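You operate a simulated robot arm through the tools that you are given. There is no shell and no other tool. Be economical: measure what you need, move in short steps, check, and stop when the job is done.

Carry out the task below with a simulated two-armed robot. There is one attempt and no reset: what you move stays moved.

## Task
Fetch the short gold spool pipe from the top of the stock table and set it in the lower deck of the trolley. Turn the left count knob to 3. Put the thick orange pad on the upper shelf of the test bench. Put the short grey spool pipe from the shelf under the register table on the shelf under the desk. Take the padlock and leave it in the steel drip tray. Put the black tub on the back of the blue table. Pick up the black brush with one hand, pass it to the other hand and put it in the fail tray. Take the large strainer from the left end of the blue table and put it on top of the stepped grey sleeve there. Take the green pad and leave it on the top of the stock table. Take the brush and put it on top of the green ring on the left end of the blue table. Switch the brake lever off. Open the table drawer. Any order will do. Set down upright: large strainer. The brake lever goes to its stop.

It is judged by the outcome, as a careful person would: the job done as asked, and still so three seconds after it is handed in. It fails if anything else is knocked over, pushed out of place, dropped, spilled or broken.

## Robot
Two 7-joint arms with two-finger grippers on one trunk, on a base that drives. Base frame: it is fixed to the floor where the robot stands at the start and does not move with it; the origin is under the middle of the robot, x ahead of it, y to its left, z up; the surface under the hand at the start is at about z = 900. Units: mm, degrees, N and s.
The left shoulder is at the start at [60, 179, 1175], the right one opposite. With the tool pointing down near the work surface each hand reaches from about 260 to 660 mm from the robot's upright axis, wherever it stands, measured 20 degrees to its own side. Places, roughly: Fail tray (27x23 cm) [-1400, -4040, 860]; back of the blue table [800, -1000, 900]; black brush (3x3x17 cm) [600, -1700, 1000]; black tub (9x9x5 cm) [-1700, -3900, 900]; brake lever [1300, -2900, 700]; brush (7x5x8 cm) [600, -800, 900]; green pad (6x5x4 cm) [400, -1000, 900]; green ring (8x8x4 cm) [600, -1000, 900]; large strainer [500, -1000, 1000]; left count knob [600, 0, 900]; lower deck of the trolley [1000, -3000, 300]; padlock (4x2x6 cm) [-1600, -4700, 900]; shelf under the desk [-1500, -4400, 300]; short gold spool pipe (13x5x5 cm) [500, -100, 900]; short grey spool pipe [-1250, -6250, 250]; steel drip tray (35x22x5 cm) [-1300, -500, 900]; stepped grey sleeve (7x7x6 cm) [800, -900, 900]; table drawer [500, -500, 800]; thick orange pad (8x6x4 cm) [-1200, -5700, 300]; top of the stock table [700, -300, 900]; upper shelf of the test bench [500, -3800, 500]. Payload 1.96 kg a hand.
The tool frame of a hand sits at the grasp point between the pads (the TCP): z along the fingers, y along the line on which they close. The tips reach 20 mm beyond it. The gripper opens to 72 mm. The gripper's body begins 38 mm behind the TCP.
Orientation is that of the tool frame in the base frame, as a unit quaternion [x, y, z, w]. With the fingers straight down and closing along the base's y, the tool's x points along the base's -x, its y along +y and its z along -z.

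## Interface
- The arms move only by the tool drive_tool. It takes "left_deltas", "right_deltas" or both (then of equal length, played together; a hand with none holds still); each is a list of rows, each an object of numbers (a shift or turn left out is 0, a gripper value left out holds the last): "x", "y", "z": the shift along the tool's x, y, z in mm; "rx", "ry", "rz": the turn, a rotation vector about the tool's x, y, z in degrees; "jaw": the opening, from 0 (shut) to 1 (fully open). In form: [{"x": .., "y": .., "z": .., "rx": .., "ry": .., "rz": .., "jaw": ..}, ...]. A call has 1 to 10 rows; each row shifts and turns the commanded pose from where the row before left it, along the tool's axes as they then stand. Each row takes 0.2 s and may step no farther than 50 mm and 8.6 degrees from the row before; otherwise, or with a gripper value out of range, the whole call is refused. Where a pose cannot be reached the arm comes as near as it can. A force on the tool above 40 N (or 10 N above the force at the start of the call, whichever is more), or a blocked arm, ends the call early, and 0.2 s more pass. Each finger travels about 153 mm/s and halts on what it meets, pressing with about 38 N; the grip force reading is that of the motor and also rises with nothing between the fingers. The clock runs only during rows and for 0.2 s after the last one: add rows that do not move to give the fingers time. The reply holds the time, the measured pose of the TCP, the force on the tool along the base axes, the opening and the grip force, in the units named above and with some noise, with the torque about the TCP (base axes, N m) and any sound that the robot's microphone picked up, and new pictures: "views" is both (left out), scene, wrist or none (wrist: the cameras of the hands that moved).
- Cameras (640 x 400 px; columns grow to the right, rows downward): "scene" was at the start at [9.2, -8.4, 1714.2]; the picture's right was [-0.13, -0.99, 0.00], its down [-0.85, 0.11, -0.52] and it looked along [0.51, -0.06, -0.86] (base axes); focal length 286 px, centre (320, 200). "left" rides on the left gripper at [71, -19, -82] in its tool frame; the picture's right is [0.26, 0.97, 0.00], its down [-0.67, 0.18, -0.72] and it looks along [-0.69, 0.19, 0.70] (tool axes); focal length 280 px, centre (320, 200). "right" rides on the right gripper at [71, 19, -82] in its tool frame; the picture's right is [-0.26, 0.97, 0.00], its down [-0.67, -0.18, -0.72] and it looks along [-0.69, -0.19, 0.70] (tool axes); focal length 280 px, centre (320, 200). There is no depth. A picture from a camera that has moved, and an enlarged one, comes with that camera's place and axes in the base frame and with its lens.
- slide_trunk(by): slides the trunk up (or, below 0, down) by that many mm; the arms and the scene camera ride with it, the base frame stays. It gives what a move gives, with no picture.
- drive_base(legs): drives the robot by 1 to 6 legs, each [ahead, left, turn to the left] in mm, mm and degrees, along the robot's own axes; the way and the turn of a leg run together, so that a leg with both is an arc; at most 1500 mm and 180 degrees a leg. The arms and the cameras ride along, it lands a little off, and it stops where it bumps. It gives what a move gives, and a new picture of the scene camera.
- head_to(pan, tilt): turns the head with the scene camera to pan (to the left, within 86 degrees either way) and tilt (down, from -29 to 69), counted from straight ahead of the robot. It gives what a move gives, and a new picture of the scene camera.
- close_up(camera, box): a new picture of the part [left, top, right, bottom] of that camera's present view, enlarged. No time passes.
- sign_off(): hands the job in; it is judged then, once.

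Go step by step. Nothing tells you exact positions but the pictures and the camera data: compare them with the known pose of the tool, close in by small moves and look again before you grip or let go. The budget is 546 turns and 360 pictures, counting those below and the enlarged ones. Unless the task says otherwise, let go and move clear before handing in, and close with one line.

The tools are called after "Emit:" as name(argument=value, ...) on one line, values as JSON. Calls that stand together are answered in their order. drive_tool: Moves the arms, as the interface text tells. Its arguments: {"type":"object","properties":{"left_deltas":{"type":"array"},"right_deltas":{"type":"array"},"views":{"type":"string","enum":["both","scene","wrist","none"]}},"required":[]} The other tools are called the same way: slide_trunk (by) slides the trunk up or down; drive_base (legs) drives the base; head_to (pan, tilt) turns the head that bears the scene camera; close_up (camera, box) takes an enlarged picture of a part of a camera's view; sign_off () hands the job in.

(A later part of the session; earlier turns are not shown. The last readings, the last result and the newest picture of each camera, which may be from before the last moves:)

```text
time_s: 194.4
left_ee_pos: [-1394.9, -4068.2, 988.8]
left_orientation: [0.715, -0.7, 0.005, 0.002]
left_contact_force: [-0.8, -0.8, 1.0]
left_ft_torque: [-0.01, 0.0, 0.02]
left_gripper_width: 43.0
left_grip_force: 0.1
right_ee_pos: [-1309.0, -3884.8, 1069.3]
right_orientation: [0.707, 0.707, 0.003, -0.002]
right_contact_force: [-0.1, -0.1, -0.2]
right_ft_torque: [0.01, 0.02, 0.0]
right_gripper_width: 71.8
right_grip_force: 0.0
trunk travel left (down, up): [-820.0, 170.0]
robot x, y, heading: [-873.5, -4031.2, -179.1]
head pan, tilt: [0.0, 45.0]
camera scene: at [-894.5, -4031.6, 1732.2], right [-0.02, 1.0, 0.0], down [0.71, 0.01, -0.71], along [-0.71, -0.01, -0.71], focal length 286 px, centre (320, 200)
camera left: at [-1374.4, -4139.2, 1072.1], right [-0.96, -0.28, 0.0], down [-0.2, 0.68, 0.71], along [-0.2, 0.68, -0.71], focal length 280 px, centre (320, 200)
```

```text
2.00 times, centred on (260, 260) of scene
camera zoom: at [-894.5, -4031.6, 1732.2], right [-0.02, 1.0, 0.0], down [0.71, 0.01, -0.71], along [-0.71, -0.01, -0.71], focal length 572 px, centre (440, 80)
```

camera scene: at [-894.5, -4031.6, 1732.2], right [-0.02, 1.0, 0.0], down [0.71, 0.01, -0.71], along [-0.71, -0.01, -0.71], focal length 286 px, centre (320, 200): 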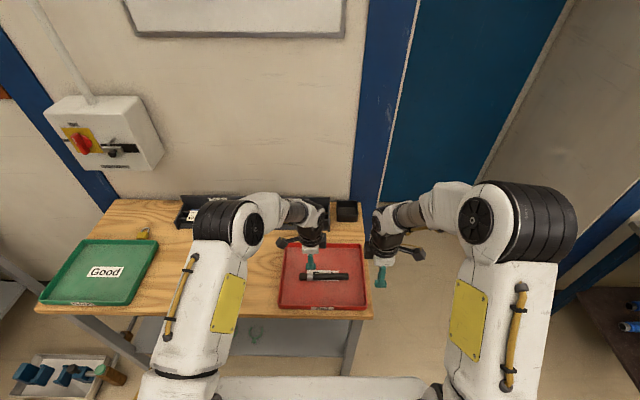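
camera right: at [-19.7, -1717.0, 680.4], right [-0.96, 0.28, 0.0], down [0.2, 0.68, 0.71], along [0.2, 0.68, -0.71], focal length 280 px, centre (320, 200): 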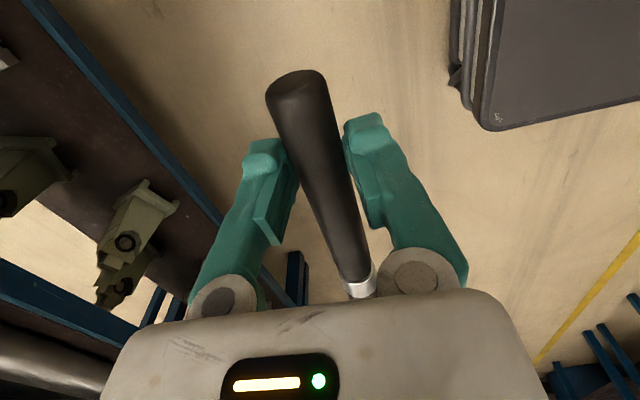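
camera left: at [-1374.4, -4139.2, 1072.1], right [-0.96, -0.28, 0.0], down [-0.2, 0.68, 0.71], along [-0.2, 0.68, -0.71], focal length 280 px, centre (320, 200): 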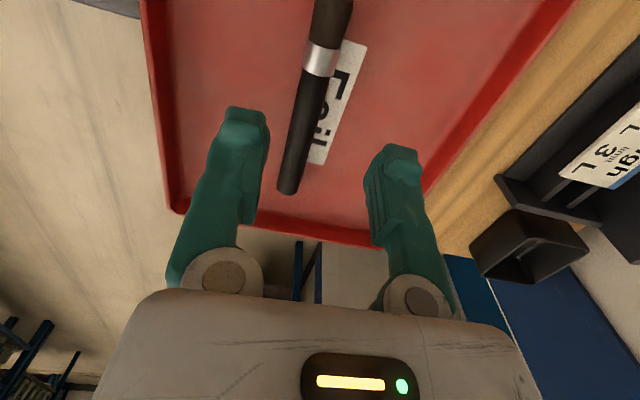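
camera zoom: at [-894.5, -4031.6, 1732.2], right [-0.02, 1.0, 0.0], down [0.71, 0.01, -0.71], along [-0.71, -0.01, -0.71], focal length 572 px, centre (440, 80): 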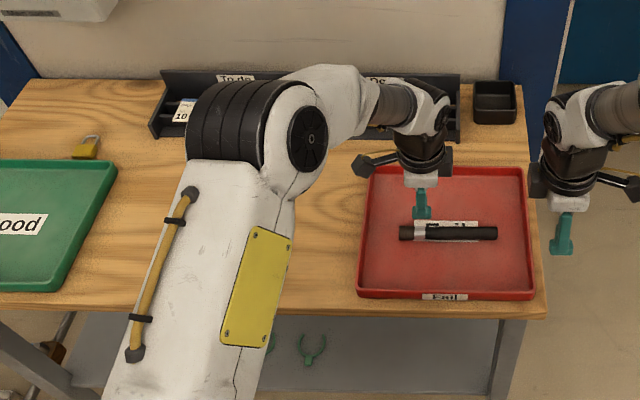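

Emit:
drive_tool(left_deltas=[{"z": -40, "rz": -8.6}, {"z": -40, "rz": -8.6}, {"rz": -8.6}, {"rz": -8.6}, {"rz": -8.6}, {"rz": -8.6}, {"rz": -8.6}, {"rz": -8.6}, {"rz": -8.6}, {"rz": -8.6}], right_deltas=[{"rz": 8.6}, {"rz": 8.6}, {"rz": 8.6}, {"rz": 8.6}, {"rz": 8.6}, {"rz": 8.6}, {"rz": 8.6}, {"rz": 8.6}, {"rz": 8.6}, {"rz": 8.6}], views="none")

Emit:
drive_tool(left_deltas=[{"rz": -5, "x": 40, "jaw": 1}, {"x": 40}, {}], right_deltas=[{"rz": 3.0}, {}, {}], views="none")

Emit:
drive_base(legs=[[-300, 0, 0], [0, 1000, 0]])

Emit:
head_to(pan=45, tilt=35)

```text
time_s: 196.7
left_ee_pos: [-1395.3, -4067.4, 1069.0]
left_orientation: [1.0, -0.023, 0.004, 0.004]
left_contact_force: [0.7, -0.4, -0.1]
left_ft_torque: [-0.01, -0.01, -0.02]
left_gripper_width: 43.2
left_grip_force: 0.1
right_ee_pos: [-1309.4, -3882.9, 1070.0]
right_orientation: [0.999, 0.034, 0.0, -0.004]
right_contact_force: [0.6, 0.2, 0.0]
right_ft_torque: [-0.01, 0.03, 0.02]
right_gripper_width: 72.0
right_grip_force: 0.0
trunk travel left (down, up): [-820.0, 170.0]
robot x, y, heading: [-872.6, -4031.8, -179.1]
head pan, tilt: [0.0, 45.0]
```

```text
time_s: 197.4
left_ee_pos: [-1316.0, -4066.0, 1070.7]
left_orientation: [1.0, 0.019, 0.003, 0.004]
left_contact_force: [0.1, 0.0, 0.2]
left_ft_torque: [0.0, -0.03, -0.02]
left_gripper_width: 71.8
left_grip_force: 0.1
right_ee_pos: [-1311.7, -3884.3, 1070.2]
right_orientation: [1.0, 0.009, 0.002, -0.005]
right_contact_force: [0.1, 0.5, -0.6]
right_ft_torque: [-0.02, 0.01, 0.03]
right_gripper_width: 72.0
right_grip_force: 0.0
trunk travel left (down, up): [-820.0, 170.0]
robot x, y, heading: [-875.6, -4029.2, -179.0]
head pan, tilt: [0.0, 45.0]
```

```text
time_s: 204.3
left_ee_pos: [-997.3, -5061.3, 1068.1]
left_orientation: [1.0, 0.018, 0.003, 0.005]
left_contact_force: [0.9, 0.2, -0.1]
left_ft_torque: [-0.01, -0.03, -0.03]
left_gripper_width: 71.9
left_grip_force: 0.0
right_ee_pos: [-991.7, -4878.6, 1069.1]
right_orientation: [1.0, 0.009, 0.0, -0.003]
right_contact_force: [0.0, -0.9, 0.6]
right_ft_torque: [0.02, -0.02, 0.01]
right_gripper_width: 72.3
right_grip_force: 0.0
trunk travel left (down, up): [-820.0, 170.0]
robot x, y, heading: [-554.3, -5022.8, -179.2]
head pan, tilt: [0.0, 45.0]
camera scene: at [-575.6, -5025.2, 1732.2], right [-0.02, 1.0, 0.0], down [0.71, 0.01, -0.71], along [-0.71, -0.01, -0.71], focal length 286 px, centre (320, 200)
```

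scene: 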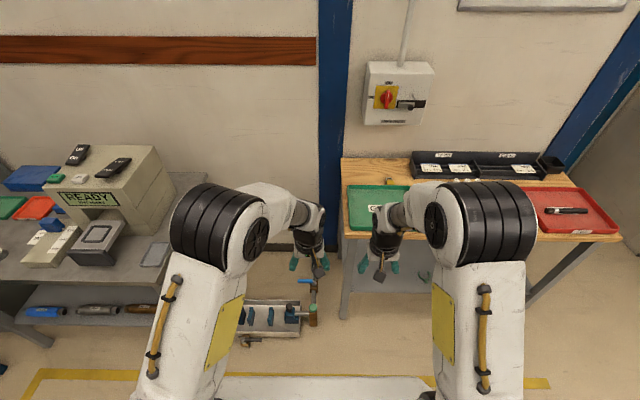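

```text
time_s: 205.4
left_ee_pos: [-996.9, -5060.8, 1070.3]
left_orientation: [1.0, 0.018, 0.004, 0.004]
left_contact_force: [-0.3, -0.3, -1.0]
left_ft_torque: [0.0, -0.01, 0.04]
left_gripper_width: 71.9
left_grip_force: 0.1
right_ee_pos: [-991.1, -4876.9, 1069.5]
right_orientation: [1.0, 0.008, 0.0, -0.004]
right_contact_force: [-0.2, -0.5, -0.1]
right_ft_torque: [0.01, -0.02, -0.02]
right_gripper_width: 72.1
right_grip_force: 0.0
trunk travel left (down, up): [-820.0, 170.0]
robot x, y, heading: [-558.4, -5023.1, -178.9]
head pan, tilt: [45.0, 35.0]
camera scene: at [-555.5, -5087.3, 1747.0], right [-0.72, 0.7, 0.0], down [0.4, 0.41, -0.82], along [-0.57, -0.59, -0.57], focal length 286 px, centre (320, 200)
```

scene: 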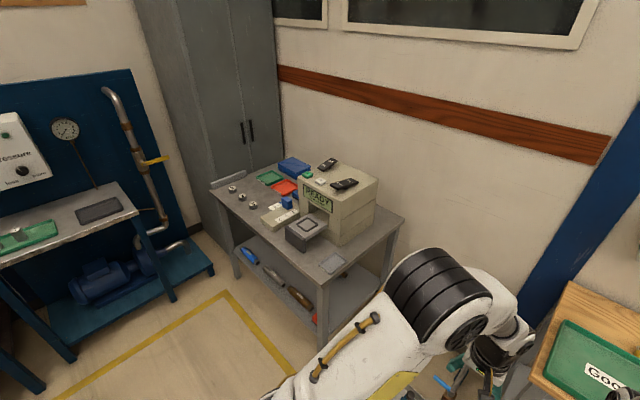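

Emit:
close_up(camera="scene", box=[190, 140, 420, 340])

Emit:
close_up(camera="scene", box=[0, 60, 230, 260])

```text
2.00 times, centred on (305, 240) of scene
camera zoom: at [-555.5, -5087.3, 1747.0], right [-0.72, 0.7, 0.0], down [0.4, 0.41, -0.82], along [-0.57, -0.59, -0.57], focal length 572 px, centre (350, 120)
```

zoom: 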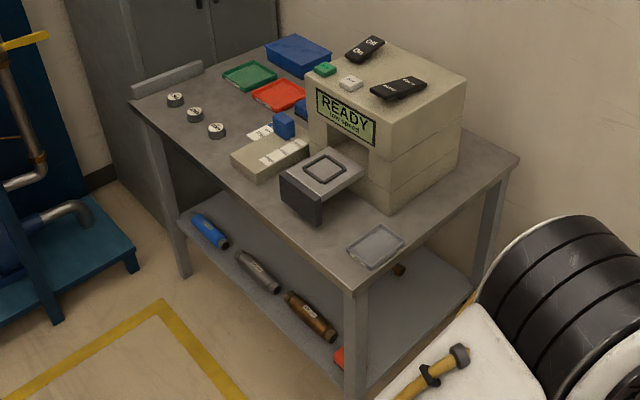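

```text
2.00 times, centred on (115, 160) of scene
camera zoom: at [-555.5, -5087.3, 1747.0], right [-0.72, 0.7, 0.0], down [0.4, 0.41, -0.82], along [-0.57, -0.59, -0.57], focal length 572 px, centre (730, 280)
```

zoom: 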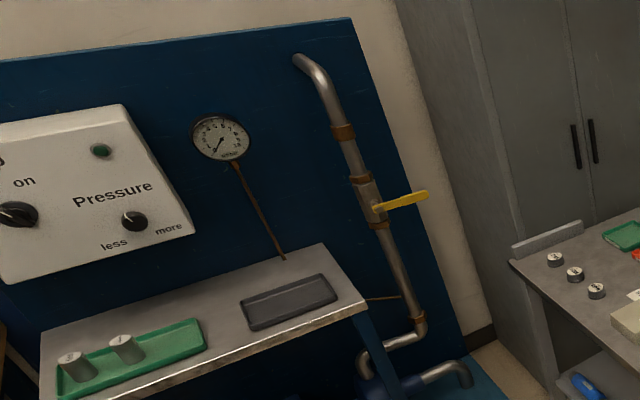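

Emit:
drive_tool(left_deltas=[{"x": 40}, {"x": 40}, {"x": 40}, {"rz": 8.6}, {"rz": 8.6}, {"rz": 8.6}, {"rz": 8.6}, {"rz": 8.6}, {"rz": 8.6}, {"rz": 8.6}], right_deltas=[{"x": 40}, {"x": 40}, {"x": 40}, {}, {}, {}, {}, {}, {}, {}], views="none")

Emit:
drive_tool(left_deltas=[{"rz": 8.6}, {"rz": 8.6}, {"rz": 8.6}, {"rz": 2}, {}], views="none")

Emit:
drive_base(legs=[[0, 990, 0]])

Emit:
head_to(pan=0, tilt=45)

```text
time_s: 207.6
left_ee_pos: [-877.0, -5056.8, 1071.4]
left_orientation: [0.873, -0.487, 0.005, 0.002]
left_contact_force: [0.0, 0.3, -1.0]
left_ft_torque: [-0.02, -0.06, -0.01]
left_gripper_width: 72.1
left_grip_force: 0.0
right_ee_pos: [-870.3, -4877.2, 1069.2]
right_orientation: [1.0, 0.009, 0.0, -0.004]
right_contact_force: [-1.3, 0.0, -0.7]
right_ft_torque: [-0.01, 0.04, -0.02]
right_gripper_width: 71.8
right_grip_force: 0.0
trunk travel left (down, up): [-820.0, 170.0]
robot x, y, heading: [-559.0, -5027.7, -179.0]
head pan, tilt: [45.0, 35.0]
```

```text
time_s: 208.8
left_ee_pos: [-877.6, -5055.4, 1070.4]
left_orientation: [0.731, -0.682, 0.005, 0.001]
left_contact_force: [0.0, -0.2, 0.7]
left_ft_torque: [0.03, 0.03, 0.01]
left_gripper_width: 72.0
left_grip_force: 0.1
right_ee_pos: [-869.9, -4876.8, 1069.9]
right_orientation: [1.0, 0.008, 0.0, -0.005]
right_contact_force: [0.4, 0.4, -0.1]
right_ft_torque: [-0.01, 0.01, -0.03]
right_gripper_width: 71.9
right_grip_force: 0.1
trunk travel left (down, up): [-820.0, 170.0]
robot x, y, heading: [-552.6, -5026.2, -179.3]
head pan, tilt: [45.0, 35.0]
```

```text
time_s: 213.9
left_ee_pos: [-862.6, -6046.4, 1071.2]
left_orientation: [0.729, -0.685, 0.005, 0.0]
left_contact_force: [0.3, -0.3, 0.0]
left_ft_torque: [0.0, -0.02, 0.02]
left_gripper_width: 71.7
left_grip_force: 0.0
right_ee_pos: [-856.6, -5866.0, 1069.7]
right_orientation: [1.0, 0.004, 0.0, -0.005]
right_contact_force: [-0.3, 0.2, 0.2]
right_ft_torque: [0.0, 0.01, 0.01]
right_gripper_width: 71.9
right_grip_force: 0.0
trunk travel left (down, up): [-820.0, 170.0]
robot x, y, heading: [-541.7, -6016.8, -179.2]
head pan, tilt: [45.0, 35.0]
camera scene: at [-542.4, -6079.6, 1747.0], right [-0.71, 0.7, 0.0], down [0.4, 0.41, -0.82], along [-0.57, -0.58, -0.57], focal length 286 px, centre (320, 200)
```

scene: 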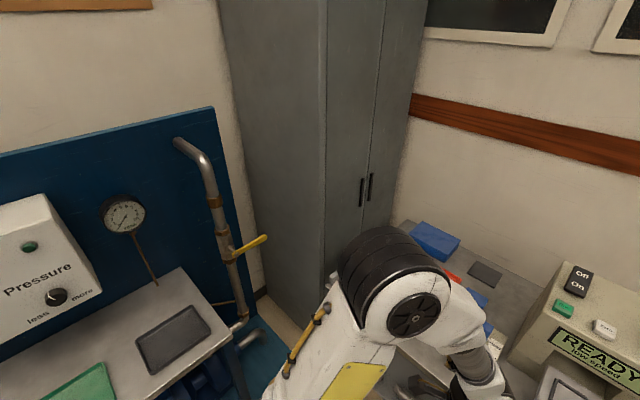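

```text
time_s: 215.1
left_ee_pos: [-862.9, -6046.3, 1070.5]
left_orientation: [0.729, -0.685, 0.005, 0.0]
left_contact_force: [-0.5, 0.6, 1.0]
left_ft_torque: [0.0, 0.01, -0.01]
left_gripper_width: 71.8
left_grip_force: 0.0
right_ee_pos: [-855.8, -5866.1, 1070.3]
right_orientation: [1.0, 0.005, 0.0, -0.005]
right_contact_force: [-0.4, -0.9, -0.3]
right_ft_torque: [-0.02, 0.01, 0.02]
right_gripper_width: 71.9
right_grip_force: 0.1
trunk travel left (down, up): [-820.0, 170.0]
robot x, y, heading: [-541.5, -6018.4, -179.4]
head pan, tilt: [0.0, 45.0]
camera scene: at [-562.0, -6017.9, 1732.2], right [-0.01, 1.0, 0.0], down [0.71, 0.01, -0.71], along [-0.71, -0.01, -0.71], focal length 286 px, centre (320, 200)
```

scene: 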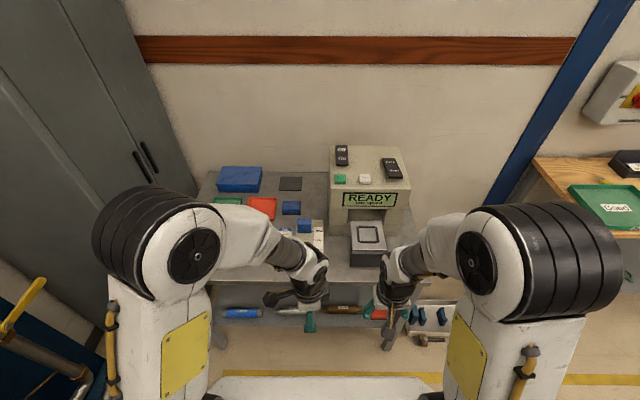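

Emit:
slide_trunk(by=-400)

Emit:
slide_trunk(by=-220)

Emit:
head_to(pan=0, tilt=48)

Emit:
close_up(camera="scene", box=[180, 60, 460, 260])

```text
time_s: 218.9
left_ee_pos: [-863.2, -6046.4, 669.7]
left_orientation: [0.729, -0.684, 0.004, 0.001]
left_contact_force: [0.0, 0.0, 0.7]
left_ft_torque: [0.01, -0.04, 0.0]
left_gripper_width: 72.3
left_grip_force: 0.1
right_ee_pos: [-856.0, -5866.8, 668.7]
right_orientation: [1.0, 0.004, 0.0, -0.004]
right_contact_force: [-0.8, -0.4, 0.0]
right_ft_torque: [-0.01, -0.02, 0.02]
right_gripper_width: 72.2
right_grip_force: 0.0
trunk travel left (down, up): [-420.0, 570.0]
robot x, y, heading: [-541.1, -6022.8, -179.1]
head pan, tilt: [0.0, 45.0]
```

```text
time_s: 221.2
left_ee_pos: [-861.5, -6046.2, 450.2]
left_orientation: [0.729, -0.684, 0.005, 0.001]
left_contact_force: [-0.7, 1.2, 0.6]
left_ft_torque: [0.0, 0.04, -0.01]
left_gripper_width: 72.0
left_grip_force: 0.0
right_ee_pos: [-856.5, -5867.2, 449.7]
right_orientation: [1.0, 0.004, 0.0, -0.005]
right_contact_force: [-0.8, 0.5, -1.1]
right_ft_torque: [-0.04, -0.02, 0.01]
right_gripper_width: 71.9
right_grip_force: 0.1
trunk travel left (down, up): [-200.0, 790.0]
robot x, y, heading: [-542.5, -6018.9, -179.7]
head pan, tilt: [0.0, 45.0]
```

```text
time_s: 221.9
left_ee_pos: [-864.2, -6046.6, 450.6]
left_orientation: [0.729, -0.684, 0.004, 0.001]
left_contact_force: [-0.5, -0.6, 0.3]
left_ft_torque: [0.01, 0.03, 0.0]
left_gripper_width: 71.9
left_grip_force: 0.2
right_ee_pos: [-855.4, -5866.6, 449.5]
right_orientation: [1.0, 0.004, -0.001, -0.004]
right_contact_force: [-0.1, 0.5, -0.8]
right_ft_torque: [0.01, -0.02, 0.0]
right_gripper_width: 71.9
right_grip_force: 0.1
trunk travel left (down, up): [-200.0, 790.0]
robot x, y, heading: [-542.6, -6020.2, -179.4]
head pan, tilt: [0.0, 48.0]
camera scene: at [-559.4, -6017.8, 1108.0], right [-0.01, 1.0, 0.0], down [0.74, 0.01, -0.67], along [-0.67, -0.01, -0.74], focal length 286 px, centre (320, 200)
```

scene: 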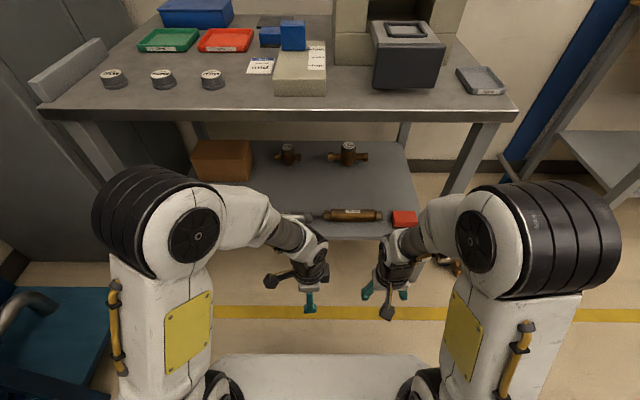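

```text
2.00 times, centred on (320, 160) of scene
camera zoom: at [-559.4, -6017.8, 1108.0], right [-0.01, 1.0, 0.0], down [0.74, 0.01, -0.67], along [-0.67, -0.01, -0.74], focal length 572 px, centre (320, 280)
```

zoom: 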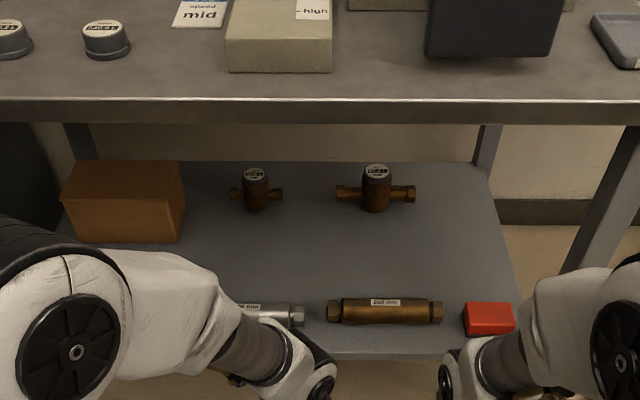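

Emit:
drive_base(legs=[[150, 0, 0]])

Emit:
drive_tool(left_deltas=[{"z": 45}, {"z": 45}, {"x": 45}, {"x": 35}, {}], views="both")

```text
time_s: 223.2
left_ee_pos: [-1012.8, -6047.8, 450.1]
left_orientation: [0.729, -0.684, 0.005, 0.001]
left_contact_force: [-0.1, -0.4, 0.4]
left_ft_torque: [-0.03, 0.0, -0.03]
left_gripper_width: 72.1
left_grip_force: 0.0
right_ee_pos: [-1005.6, -5867.3, 448.5]
right_orientation: [1.0, 0.004, -0.001, -0.004]
right_contact_force: [-0.1, 0.2, 0.3]
right_ft_torque: [0.03, -0.03, -0.03]
right_gripper_width: 72.0
right_grip_force: 0.1
trunk travel left (down, up): [-200.0, 790.0]
robot x, y, heading: [-696.3, -6023.1, -179.5]
head pan, tilt: [0.0, 48.0]
camera scene: at [-709.2, -6019.2, 1108.0], right [-0.01, 1.0, 0.0], down [0.74, 0.01, -0.67], along [-0.67, -0.01, -0.74], focal length 286 px, centre (320, 200)
```

scene: 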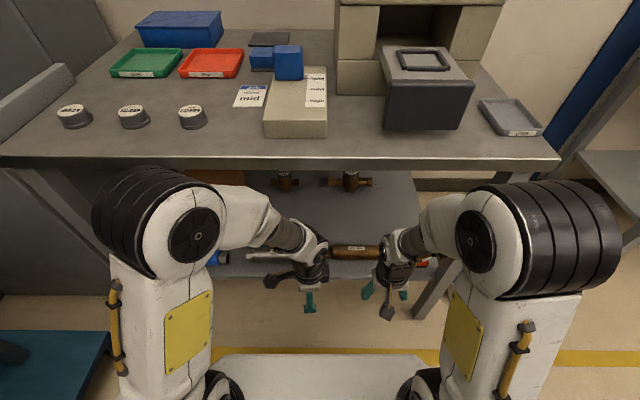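

```text
time_s: 224.4
left_ee_pos: [-1008.3, -6126.8, 360.2]
left_orientation: [0.729, -0.685, 0.003, 0.001]
left_contact_force: [-1.2, 0.7, -1.0]
left_ft_torque: [-0.04, 0.0, 0.0]
left_gripper_width: 72.1
left_grip_force: 0.1
right_ee_pos: [-1006.4, -5867.7, 449.4]
right_orientation: [1.0, 0.004, 0.0, -0.005]
right_contact_force: [0.0, 0.4, -0.2]
right_ft_torque: [-0.05, 0.0, 0.03]
right_gripper_width: 72.0
right_grip_force: 0.0
trunk travel left (down, up): [-200.0, 790.0]
robot x, y, heading: [-689.8, -6017.7, -179.7]
head pan, tilt: [0.0, 48.0]
camera scene: at [-709.2, -6019.4, 1108.0], right [-0.01, 1.0, 0.0], down [0.74, 0.01, -0.67], along [-0.67, -0.01, -0.74], focal length 286 px, centre (320, 200)
camera left: at [-984.1, -6197.6, 443.8], right [-0.95, -0.32, 0.0], down [-0.23, 0.67, 0.71], along [-0.23, 0.67, -0.7], focal length 280 px, centre (320, 200)
```

scene: 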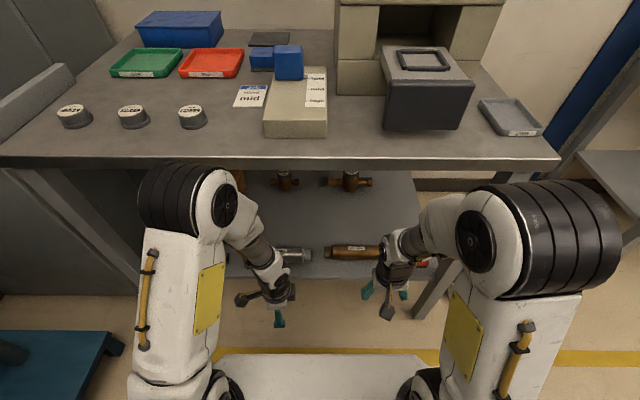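
left: 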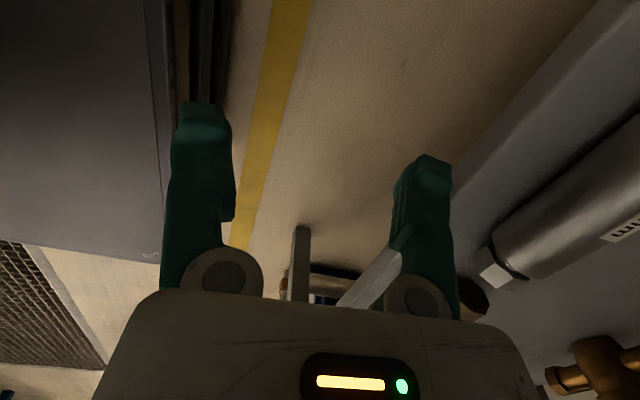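

Emit:
drive_tool(left_deltas=[{"y": 45, "x": 5}, {"y": 45, "x": 5}, {"y": 45, "x": 5}, {}], views="both")

```text
time_s: 225.4
left_ee_pos: [-1141.3, -6151.2, 361.2]
left_orientation: [0.729, -0.685, 0.005, 0.0]
left_contact_force: [3.3, -0.4, 5.4]
left_ft_torque: [-0.04, 0.15, -0.02]
left_gripper_width: 71.5
left_grip_force: 0.2
right_ee_pos: [-1006.2, -5867.6, 449.3]
right_orientation: [1.0, 0.003, 0.0, -0.005]
right_contact_force: [-0.9, 0.3, -0.2]
right_ft_torque: [0.02, 0.01, -0.04]
right_gripper_width: 72.1
right_grip_force: 0.0
trunk travel left (down, up): [-200.0, 790.0]
robot x, y, heading: [-690.7, -6017.6, -179.4]
head pan, tilt: [0.0, 48.0]
camera scene: at [-708.7, -6019.2, 1108.0], right [-0.01, 1.0, 0.0], down [0.74, 0.01, -0.67], along [-0.67, -0.01, -0.74], focal length 286 px, centre (320, 200)
camera left: at [-1117.2, -6221.9, 443.8], right [-0.95, -0.32, 0.0], down [-0.23, 0.67, 0.71], along [-0.23, 0.67, -0.71], focal length 280 px, centre (320, 200)
```

scene: 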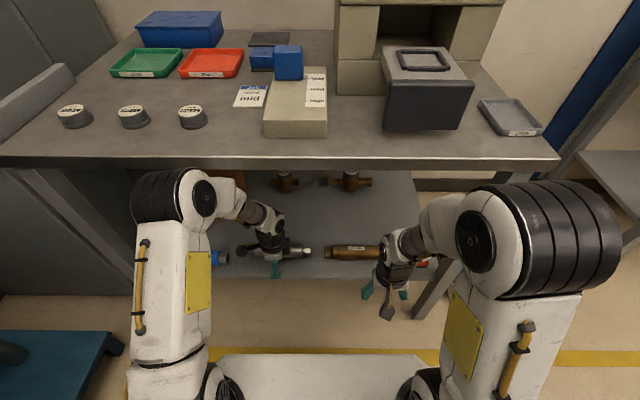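
left: 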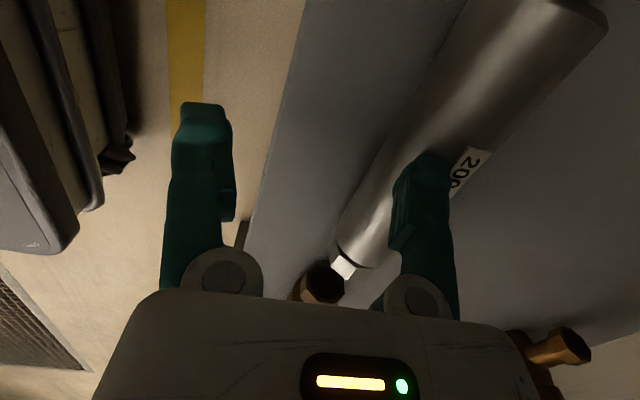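

Emit:
drive_tool(left_deltas=[{"z": -40}, {"y": 35}, {"y": 35}, {}], views="wrist")

```text
time_s: 226.6
left_ee_pos: [-1200.9, -6159.0, 389.9]
left_orientation: [0.73, -0.684, 0.01, -0.008]
left_contact_force: [-9.1, 1.1, 1.3]
left_ft_torque: [-0.04, -0.6, 0.0]
left_gripper_width: 72.0
left_grip_force: 0.1
right_ee_pos: [-999.7, -5872.4, 444.6]
right_orientation: [1.0, 0.007, 0.007, -0.007]
right_contact_force: [-3.6, 1.0, -0.9]
right_ft_torque: [0.0, -0.24, -0.03]
right_gripper_width: 71.9
right_grip_force: 0.1
trunk travel left (down, up): [-200.0, 790.0]
robot x, y, heading: [-682.9, -6022.5, -178.8]
head pan, tilt: [0.0, 48.0]
stopped in row 4 (left hand): the arm was blocked; the commanded pose is now the measured one
camera left: at [-1178.2, -6229.2, 473.0], right [-0.95, -0.32, -0.02], down [-0.24, 0.66, 0.71], along [-0.21, 0.67, -0.71], focal length 280 px, centre (320, 200)
```

left: 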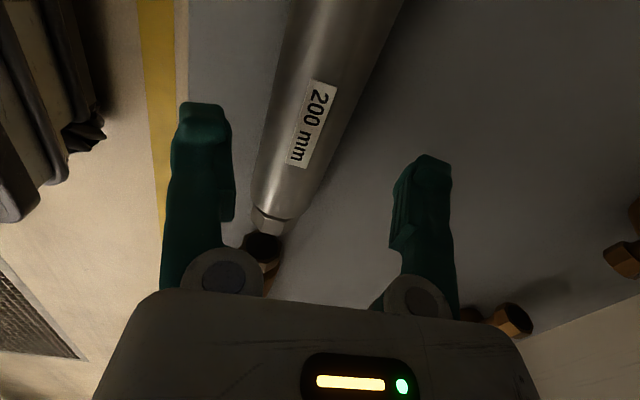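

Emit:
drive_tool(left_deltas=[{"y": -4}, {"z": 25}, {"z": 25}, {}], views="wrist")

```text
time_s: 227.6
left_ee_pos: [-1199.7, -6154.6, 345.5]
left_orientation: [0.729, -0.685, 0.007, -0.002]
left_contact_force: [-0.1, 0.2, -0.4]
left_ft_torque: [-0.06, 0.02, -0.03]
left_gripper_width: 71.8
left_grip_force: 0.1
right_ee_pos: [-1001.9, -5868.3, 446.9]
right_orientation: [1.0, 0.006, 0.001, -0.004]
right_contact_force: [0.4, -0.1, 0.8]
right_ft_torque: [0.01, 0.01, 0.02]
right_gripper_width: 72.1
right_grip_force: 0.1
trunk travel left (down, up): [-200.0, 790.0]
robot x, y, heading: [-686.6, -6018.9, -179.4]
head pan, tilt: [0.0, 48.0]
camera left: at [-1176.6, -6224.6, 430.0], right [-0.95, -0.32, -0.01], down [-0.23, 0.67, 0.71], along [-0.22, 0.67, -0.71], focal length 280 px, centre (320, 200)
```

left: 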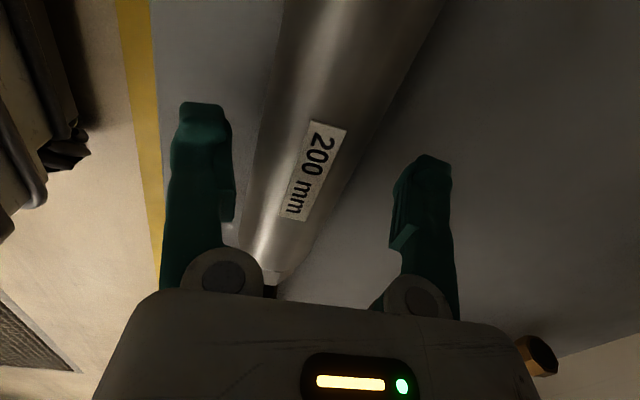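

Emit:
drive_tool(left_deltas=[{"y": -7}, {"z": 12}, {"z": 10}, {}], views="wrist")

```text
time_s: 228.6
left_ee_pos: [-1191.6, -6154.2, 324.9]
left_orientation: [0.729, -0.685, 0.007, -0.002]
left_contact_force: [0.1, -0.4, -0.4]
left_ft_torque: [-0.02, 0.02, 0.01]
left_gripper_width: 71.8
left_grip_force: 0.0
right_ee_pos: [-1000.6, -5869.0, 447.1]
right_orientation: [1.0, 0.006, 0.003, -0.004]
right_contact_force: [-0.4, 0.0, -0.5]
right_ft_torque: [-0.02, -0.01, -0.01]
right_gripper_width: 71.9
right_grip_force: 0.0
trunk travel left (down, up): [-200.0, 790.0]
robot x, y, heading: [-683.4, -6019.3, -179.2]
head pan, tilt: [0.0, 48.0]
camera left: at [-1168.6, -6224.1, 408.3], right [-0.95, -0.32, -0.01], down [-0.23, 0.67, 0.71], along [-0.22, 0.67, -0.71], focal length 280 px, centre (320, 200)
```

left: 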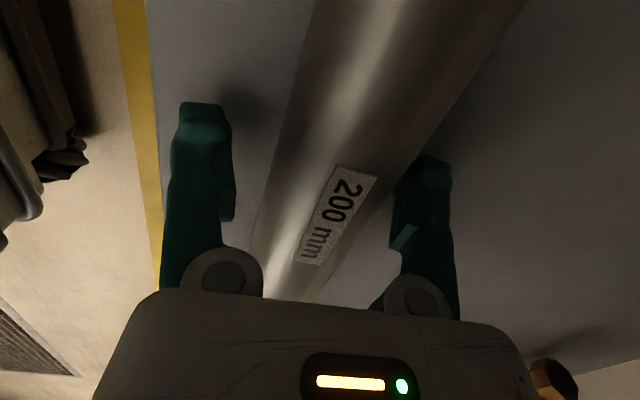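

Emit:
drive_tool(left_deltas=[{"z": 5}, {"jaw": 0}, {}, {}, {}], views="none")

```text
time_s: 229.8
left_ee_pos: [-1192.2, -6155.1, 321.3]
left_orientation: [0.728, -0.685, 0.007, -0.002]
left_contact_force: [-0.2, -1.5, 2.7]
left_ft_torque: [0.02, -0.06, -0.25]
left_gripper_width: 46.4
left_grip_force: 37.8
right_ee_pos: [-1000.3, -5868.8, 448.1]
right_orientation: [1.0, 0.007, 0.002, -0.004]
right_contact_force: [1.2, 0.0, 1.0]
right_ft_torque: [0.02, 0.0, -0.02]
right_gripper_width: 71.8
right_grip_force: 0.1
trunk travel left (down, up): [-200.0, 790.0]
robot x, y, heading: [-682.5, -6018.3, -179.1]
head pan, tilt: [0.0, 48.0]
```

Emit:
drive_tool(left_deltas=[{"z": -12}, {"z": -12}, {"y": -40}, {"y": -45}, {"y": -45}, {"y": -45}, {"y": -40}, {}], views="both")

```text
time_s: 231.6
left_ee_pos: [-977.1, -6142.2, 347.3]
left_orientation: [0.729, -0.685, 0.007, -0.002]
left_contact_force: [0.0, -0.3, -6.3]
left_ft_torque: [-0.03, 0.03, -0.02]
left_gripper_width: 45.5
left_grip_force: 37.9
right_ee_pos: [-1000.5, -5870.1, 446.6]
right_orientation: [1.0, 0.006, 0.003, -0.005]
right_contact_force: [0.1, -0.4, -0.3]
right_ft_torque: [0.0, -0.02, -0.02]
right_gripper_width: 72.0
right_grip_force: 0.0
trunk travel left (down, up): [-200.0, 790.0]
robot x, y, heading: [-683.7, -6021.7, -179.2]
head pan, tilt: [0.0, 48.0]
camera scene: at [-701.4, -6019.5, 1108.0], right [-0.01, 1.0, 0.0], down [0.74, 0.01, -0.67], along [-0.67, -0.01, -0.74], focal length 286 px, centre (320, 200)
camera left: at [-954.2, -6211.3, 430.6], right [-0.95, -0.32, -0.01], down [-0.23, 0.67, 0.71], along [-0.22, 0.67, -0.71], focal length 280 px, centre (320, 200)
```

scene: 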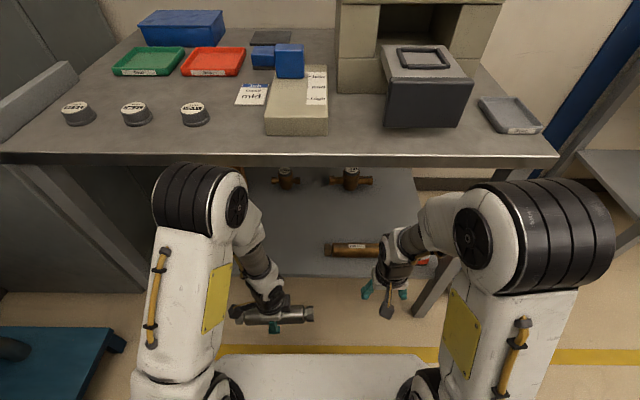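
left: 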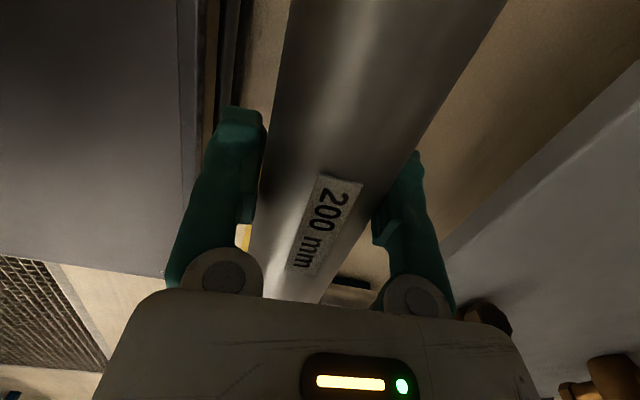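

Emit:
drive_base(legs=[[-250, 0, 0], [0, -1500, 0], [0, -200, 0]])

Emit:
close_up(camera="scene", box=[160, 40, 480, 240])

```text
time_s: 241.6
left_ee_pos: [-748.5, -4457.5, 347.6]
left_orientation: [0.73, -0.684, 0.007, -0.004]
left_contact_force: [0.6, -0.8, -5.6]
left_ft_torque: [0.01, 0.02, 0.0]
left_gripper_width: 45.4
left_grip_force: 37.8
right_ee_pos: [-772.4, -4184.2, 447.3]
right_orientation: [1.0, 0.008, 0.003, -0.004]
right_contact_force: [-0.3, 0.6, -0.7]
right_ft_torque: [0.0, 0.02, 0.03]
right_gripper_width: 72.0
right_grip_force: 0.1
trunk travel left (down, up): [-200.0, 790.0]
robot x, y, heading: [-454.6, -4330.4, -179.0]
head pan, tilt: [0.0, 48.0]
camera scene: at [-472.9, -4333.5, 1108.0], right [-0.02, 1.0, 0.0], down [0.74, 0.01, -0.67], along [-0.67, -0.01, -0.74], focal length 286 px, centre (320, 200)
```

scene: 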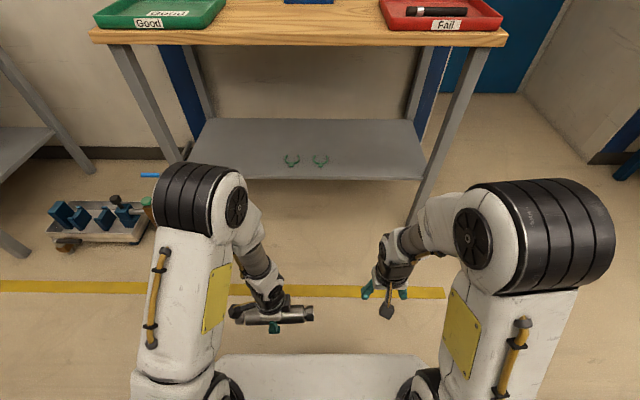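

```text
2.00 times, centred on (320, 140) of scene
camera zoom: at [-472.9, -4333.5, 1108.0], right [-0.02, 1.0, 0.0], down [0.74, 0.01, -0.67], along [-0.67, -0.01, -0.74], focal length 572 px, centre (320, 320)
```

zoom: 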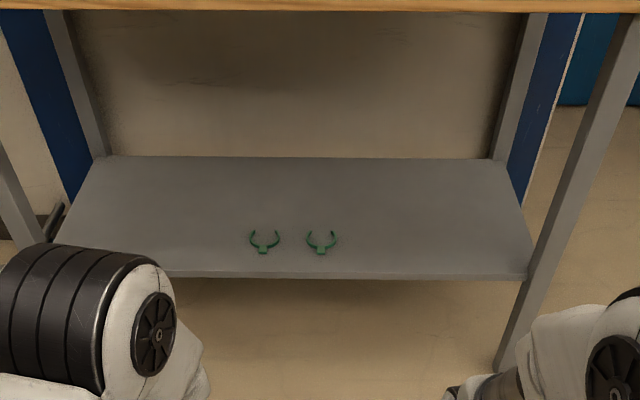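

Emit:
drive_tool(left_deltas=[{"z": -40}, {}], views="none")

Emit:
drive_base(legs=[[0, 130, -1], [440, 0, 0]])

Emit:
drive_tool(left_deltas=[{"x": 25}, {"x": 25}, {}], views="both")

```text
time_s: 242.2
left_ee_pos: [-750.2, -4455.8, 387.5]
left_orientation: [0.729, -0.684, 0.008, -0.003]
left_contact_force: [0.4, -0.1, -5.7]
left_ft_torque: [-0.02, 0.01, 0.0]
left_gripper_width: 45.1
left_grip_force: 38.1
right_ee_pos: [-773.3, -4183.5, 447.7]
right_orientation: [1.0, 0.008, 0.002, -0.004]
right_contact_force: [0.3, -0.6, 0.6]
right_ft_torque: [-0.02, 0.0, 0.05]
right_gripper_width: 71.6
right_grip_force: 0.1
trunk travel left (down, up): [-200.0, 790.0]
robot x, y, heading: [-457.7, -4335.1, -179.3]
head pan, tilt: [0.0, 48.0]
```

```text
time_s: 245.8
left_ee_pos: [-1192.9, -4578.6, 387.5]
left_orientation: [0.724, -0.69, 0.008, -0.003]
left_contact_force: [-0.3, 0.0, -5.6]
left_ft_torque: [-0.02, -0.01, -0.01]
left_gripper_width: 45.3
left_grip_force: 38.4
right_ee_pos: [-1211.5, -4307.5, 447.4]
right_orientation: [1.0, -0.001, 0.002, -0.005]
right_contact_force: [0.1, -0.4, 0.2]
right_ft_torque: [0.04, -0.01, 0.02]
right_gripper_width: 72.3
right_grip_force: 0.1
trunk travel left (down, up): [-200.0, 790.0]
robot x, y, heading: [-896.2, -4465.1, 179.7]
head pan, tilt: [0.0, 48.0]
camera scene: at [-915.0, -4461.9, 1108.0], right [0.0, 1.0, 0.0], down [0.74, 0.0, -0.67], along [-0.67, 0.0, -0.74], focal length 286 px, centre (320, 200)
```

scene: 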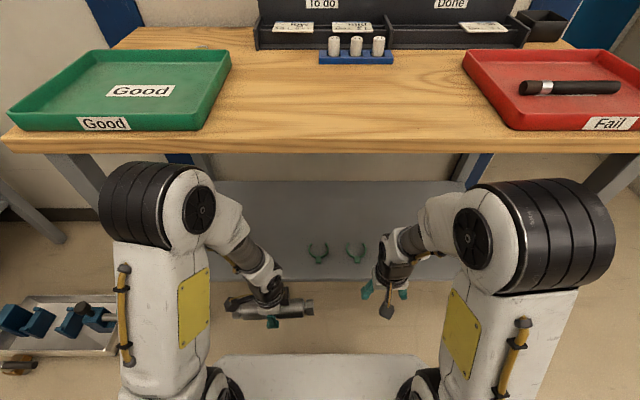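

```text
time_s: 246.6
left_ee_pos: [-1191.7, -4629.0, 387.9]
left_orientation: [0.724, -0.69, 0.009, -0.003]
left_contact_force: [-0.2, 0.4, -6.4]
left_ft_torque: [0.0, 0.05, 0.02]
left_gripper_width: 45.4
left_grip_force: 38.1
right_ee_pos: [-1211.9, -4306.6, 447.6]
right_orientation: [1.0, -0.002, 0.002, -0.004]
right_contact_force: [-0.8, 0.8, 0.3]
right_ft_torque: [-0.04, -0.01, -0.01]
right_gripper_width: 71.9
right_grip_force: 0.0
trunk travel left (down, up): [-200.0, 790.0]
robot x, y, heading: [-896.1, -4460.6, 179.9]
head pan, tilt: [0.0, 48.0]
camera scene: at [-915.0, -4462.0, 1108.0], right [0.0, 1.0, 0.0], down [0.74, 0.0, -0.67], along [-0.67, 0.0, -0.74], focal length 286 px, centre (320, 200)
camera left: at [-1169.2, -4699.8, 470.9], right [-0.95, -0.31, -0.01], down [-0.22, 0.67, 0.71], along [-0.21, 0.68, -0.71], focal length 280 px, centre (320, 200)
```

scene: 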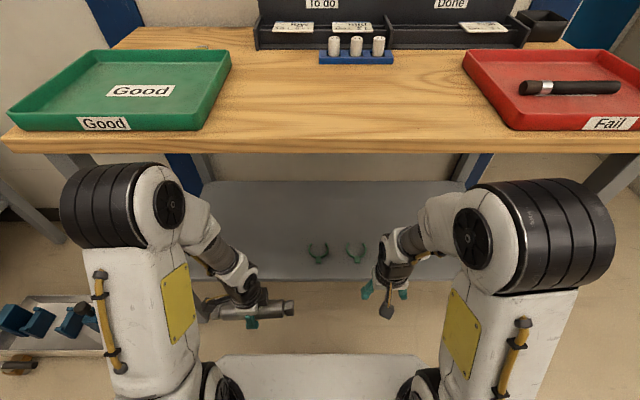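
left: 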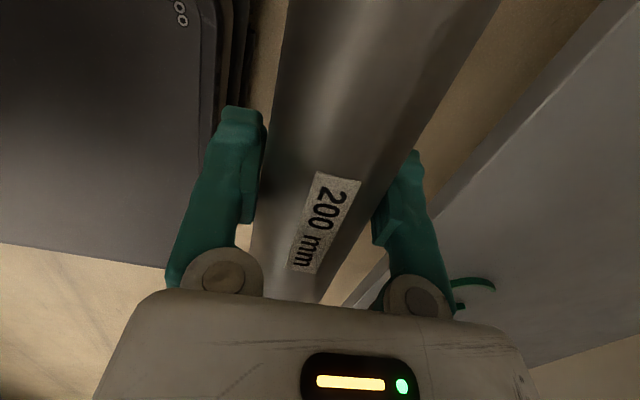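

Emit:
drive_tool(left_deltas=[{"y": 42}, {"y": 42}, {"y": 42}, {"y": 42}, {"y": 42}, {}], views="both")

```text
time_s: 248.0
left_ee_pos: [-1400.2, -4638.5, 383.3]
left_orientation: [0.724, -0.69, 0.007, -0.002]
left_contact_force: [-0.4, -0.1, -5.7]
left_ft_torque: [-0.01, -0.01, 0.0]
left_gripper_width: 45.1
left_grip_force: 37.4
right_ee_pos: [-1211.5, -4307.4, 447.4]
right_orientation: [1.0, -0.001, 0.004, -0.004]
right_contact_force: [0.0, 0.7, 0.5]
right_ft_torque: [0.01, 0.0, -0.03]
right_gripper_width: 71.9
right_grip_force: 0.0
trunk travel left (down, up): [-200.0, 790.0]
robot x, y, heading: [-900.7, -4463.8, 180.0]
head pan, tilt: [0.0, 48.0]
camera scene: at [-915.3, -4462.0, 1108.0], right [0.0, 1.0, 0.0], down [0.74, 0.0, -0.67], along [-0.67, 0.0, -0.74], focal length 286 px, centre (320, 200)
camera left: at [-1378.6, -4709.1, 466.2], right [-0.95, -0.31, -0.01], down [-0.23, 0.67, 0.71], along [-0.21, 0.68, -0.71], focal length 280 px, centre (320, 200)
```

scene: 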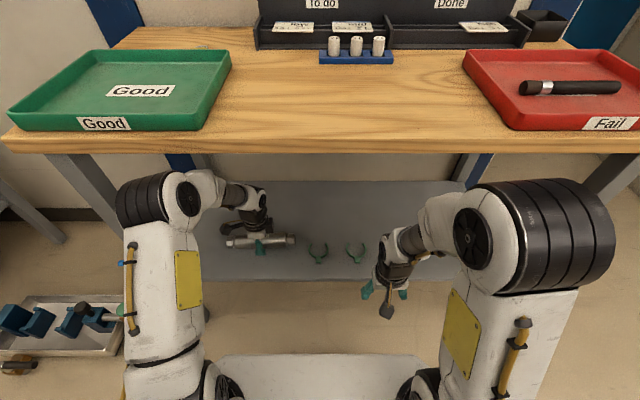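
left: 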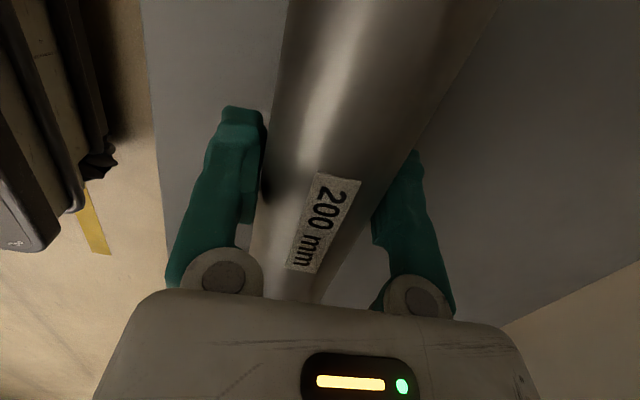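

Emit:
drive_tool(left_deltas=[{"z": 20}, {"z": 20}, {"z": 8}, {"z": 4}, {"z": 4}, {"z": 4}, {}], views="none")

```text
time_s: 248.9
left_ee_pos: [-1402.8, -4638.4, 340.0]
left_orientation: [0.724, -0.69, 0.004, 0.002]
left_contact_force: [6.0, 0.4, 29.0]
left_ft_torque: [-0.18, -0.5, 0.07]
left_gripper_width: 46.4
left_grip_force: 37.7
right_ee_pos: [-1210.6, -4306.8, 449.2]
right_orientation: [1.0, -0.001, 0.001, -0.004]
right_contact_force: [1.1, -0.5, 0.1]
right_ft_torque: [-0.02, 0.05, 0.0]
right_gripper_width: 71.8
right_grip_force: 0.0
trunk travel left (down, up): [-200.0, 790.0]
robot x, y, heading: [-898.8, -4462.8, 180.1]
head pan, tilt: [0.0, 48.0]
stopped in row 4 (left hand): the force on the tool passed its limit at 62 N (the readings are from after the stop); the commanded pose is now the measured one
```

Emit:
drive_tool(left_deltas=[{"z": -1}, {"jaw": 1}, {}, {"z": -20}, {"z": -30}, {}], views="wrist")

```text
time_s: 250.3
left_ee_pos: [-1402.4, -4640.0, 386.9]
left_orientation: [0.724, -0.689, 0.005, 0.001]
left_contact_force: [-0.1, 0.9, 0.1]
left_ft_torque: [-0.01, -0.02, 0.0]
left_gripper_width: 72.2
left_grip_force: 0.0
right_ee_pos: [-1211.2, -4307.6, 447.7]
right_orientation: [1.0, -0.001, 0.003, -0.004]
right_contact_force: [-1.5, 0.0, -0.8]
right_ft_torque: [0.01, 0.0, 0.0]
right_gripper_width: 71.9
right_grip_force: 0.1
trunk travel left (down, up): [-200.0, 790.0]
robot x, y, heading: [-900.3, -4460.1, 179.6]
head pan, tilt: [0.0, 48.0]
camera left: at [-1379.4, -4710.0, 470.2], right [-0.95, -0.31, 0.0], down [-0.22, 0.67, 0.71], along [-0.22, 0.68, -0.7], focal length 280 px, centre (320, 200)
```

left: 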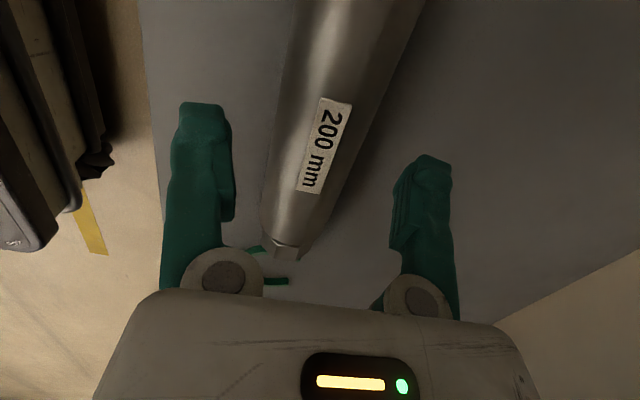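

Emit:
drive_tool(left_deltas=[{"z": -20}, {"y": -45}, {"y": -45}, {"y": -45}, {"y": -45}, {"y": -45}, {}], views="scene")

Emit:
drive_base(legs=[[-440, 0, 0], [0, 1230, 0]])

Emit:
close_up(camera="scene", box=[160, 60, 480, 320])

```text
time_s: 251.9
left_ee_pos: [-1184.5, -4628.8, 407.0]
left_orientation: [0.724, -0.69, 0.004, -0.001]
left_contact_force: [0.0, 0.5, -0.8]
left_ft_torque: [-0.01, 0.01, 0.01]
left_gripper_width: 72.2
left_grip_force: 0.0
left hand out of reach, approached as far as the arm can: row 6
right_ee_pos: [-1211.6, -4308.5, 448.3]
right_orientation: [1.0, -0.001, 0.003, -0.004]
right_contact_force: [0.2, 0.4, 0.0]
right_ft_torque: [0.0, 0.01, 0.0]
right_gripper_width: 71.9
right_grip_force: 0.1
trunk travel left (down, up): [-200.0, 790.0]
robot x, y, heading: [-898.0, -4461.3, 180.0]
head pan, tilt: [0.0, 48.0]
camera scene: at [-914.5, -4461.8, 1108.0], right [0.0, 1.0, 0.0], down [0.74, 0.0, -0.67], along [-0.67, 0.0, -0.74], focal length 286 px, centre (320, 200)
```

scene: 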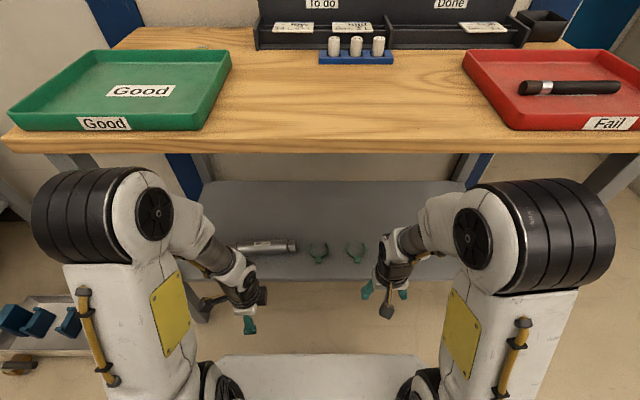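

```text
time_s: 260.4
left_ee_pos: [-745.4, -5850.0, 406.6]
left_orientation: [0.725, -0.688, 0.004, 0.0]
left_contact_force: [0.3, -0.2, 0.2]
left_ft_torque: [0.02, 0.0, -0.01]
left_gripper_width: 71.9
left_grip_force: 0.0
right_ee_pos: [-772.3, -5528.7, 448.1]
right_orientation: [1.0, 0.001, 0.002, -0.004]
right_contact_force: [0.6, 0.4, 0.2]
right_ft_torque: [-0.01, 0.03, -0.06]
right_gripper_width: 72.0
right_grip_force: 0.1
trunk travel left (down, up): [-200.0, 790.0]
robot x, y, heading: [-457.6, -5684.0, -180.0]
head pan, tilt: [0.0, 48.0]
camera scene: at [-475.2, -5682.9, 1108.0], right [0.0, 1.0, 0.0], down [0.74, 0.0, -0.67], along [-0.67, 0.0, -0.74], focal length 286 px, centre (320, 200)
```

scene: 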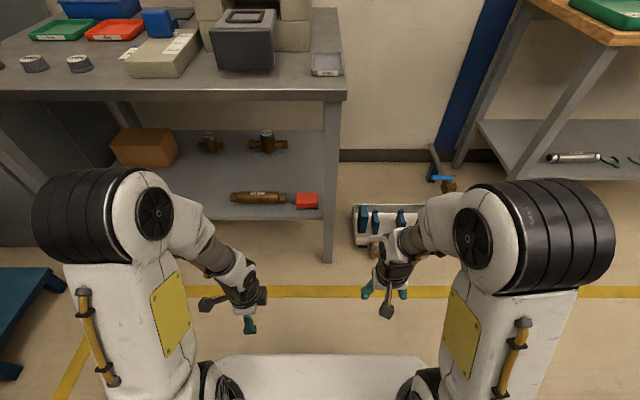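

```text
1.54 times, centred on (320, 190) of scene
camera zoom: at [-475.2, -5682.9, 1108.0], right [0.0, 1.0, 0.0], down [0.74, 0.0, -0.67], along [-0.67, 0.0, -0.74], focal length 440 px, centre (320, 215)
```

zoom: 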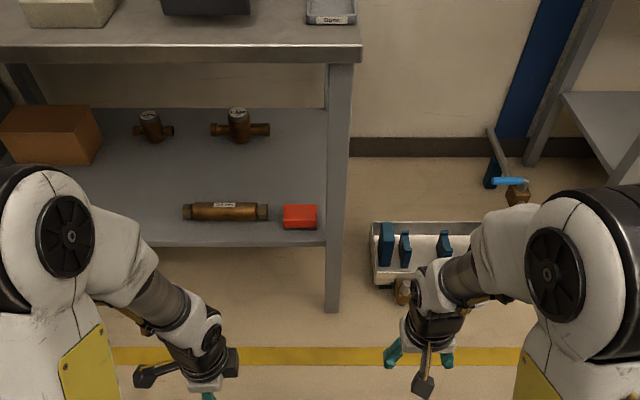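

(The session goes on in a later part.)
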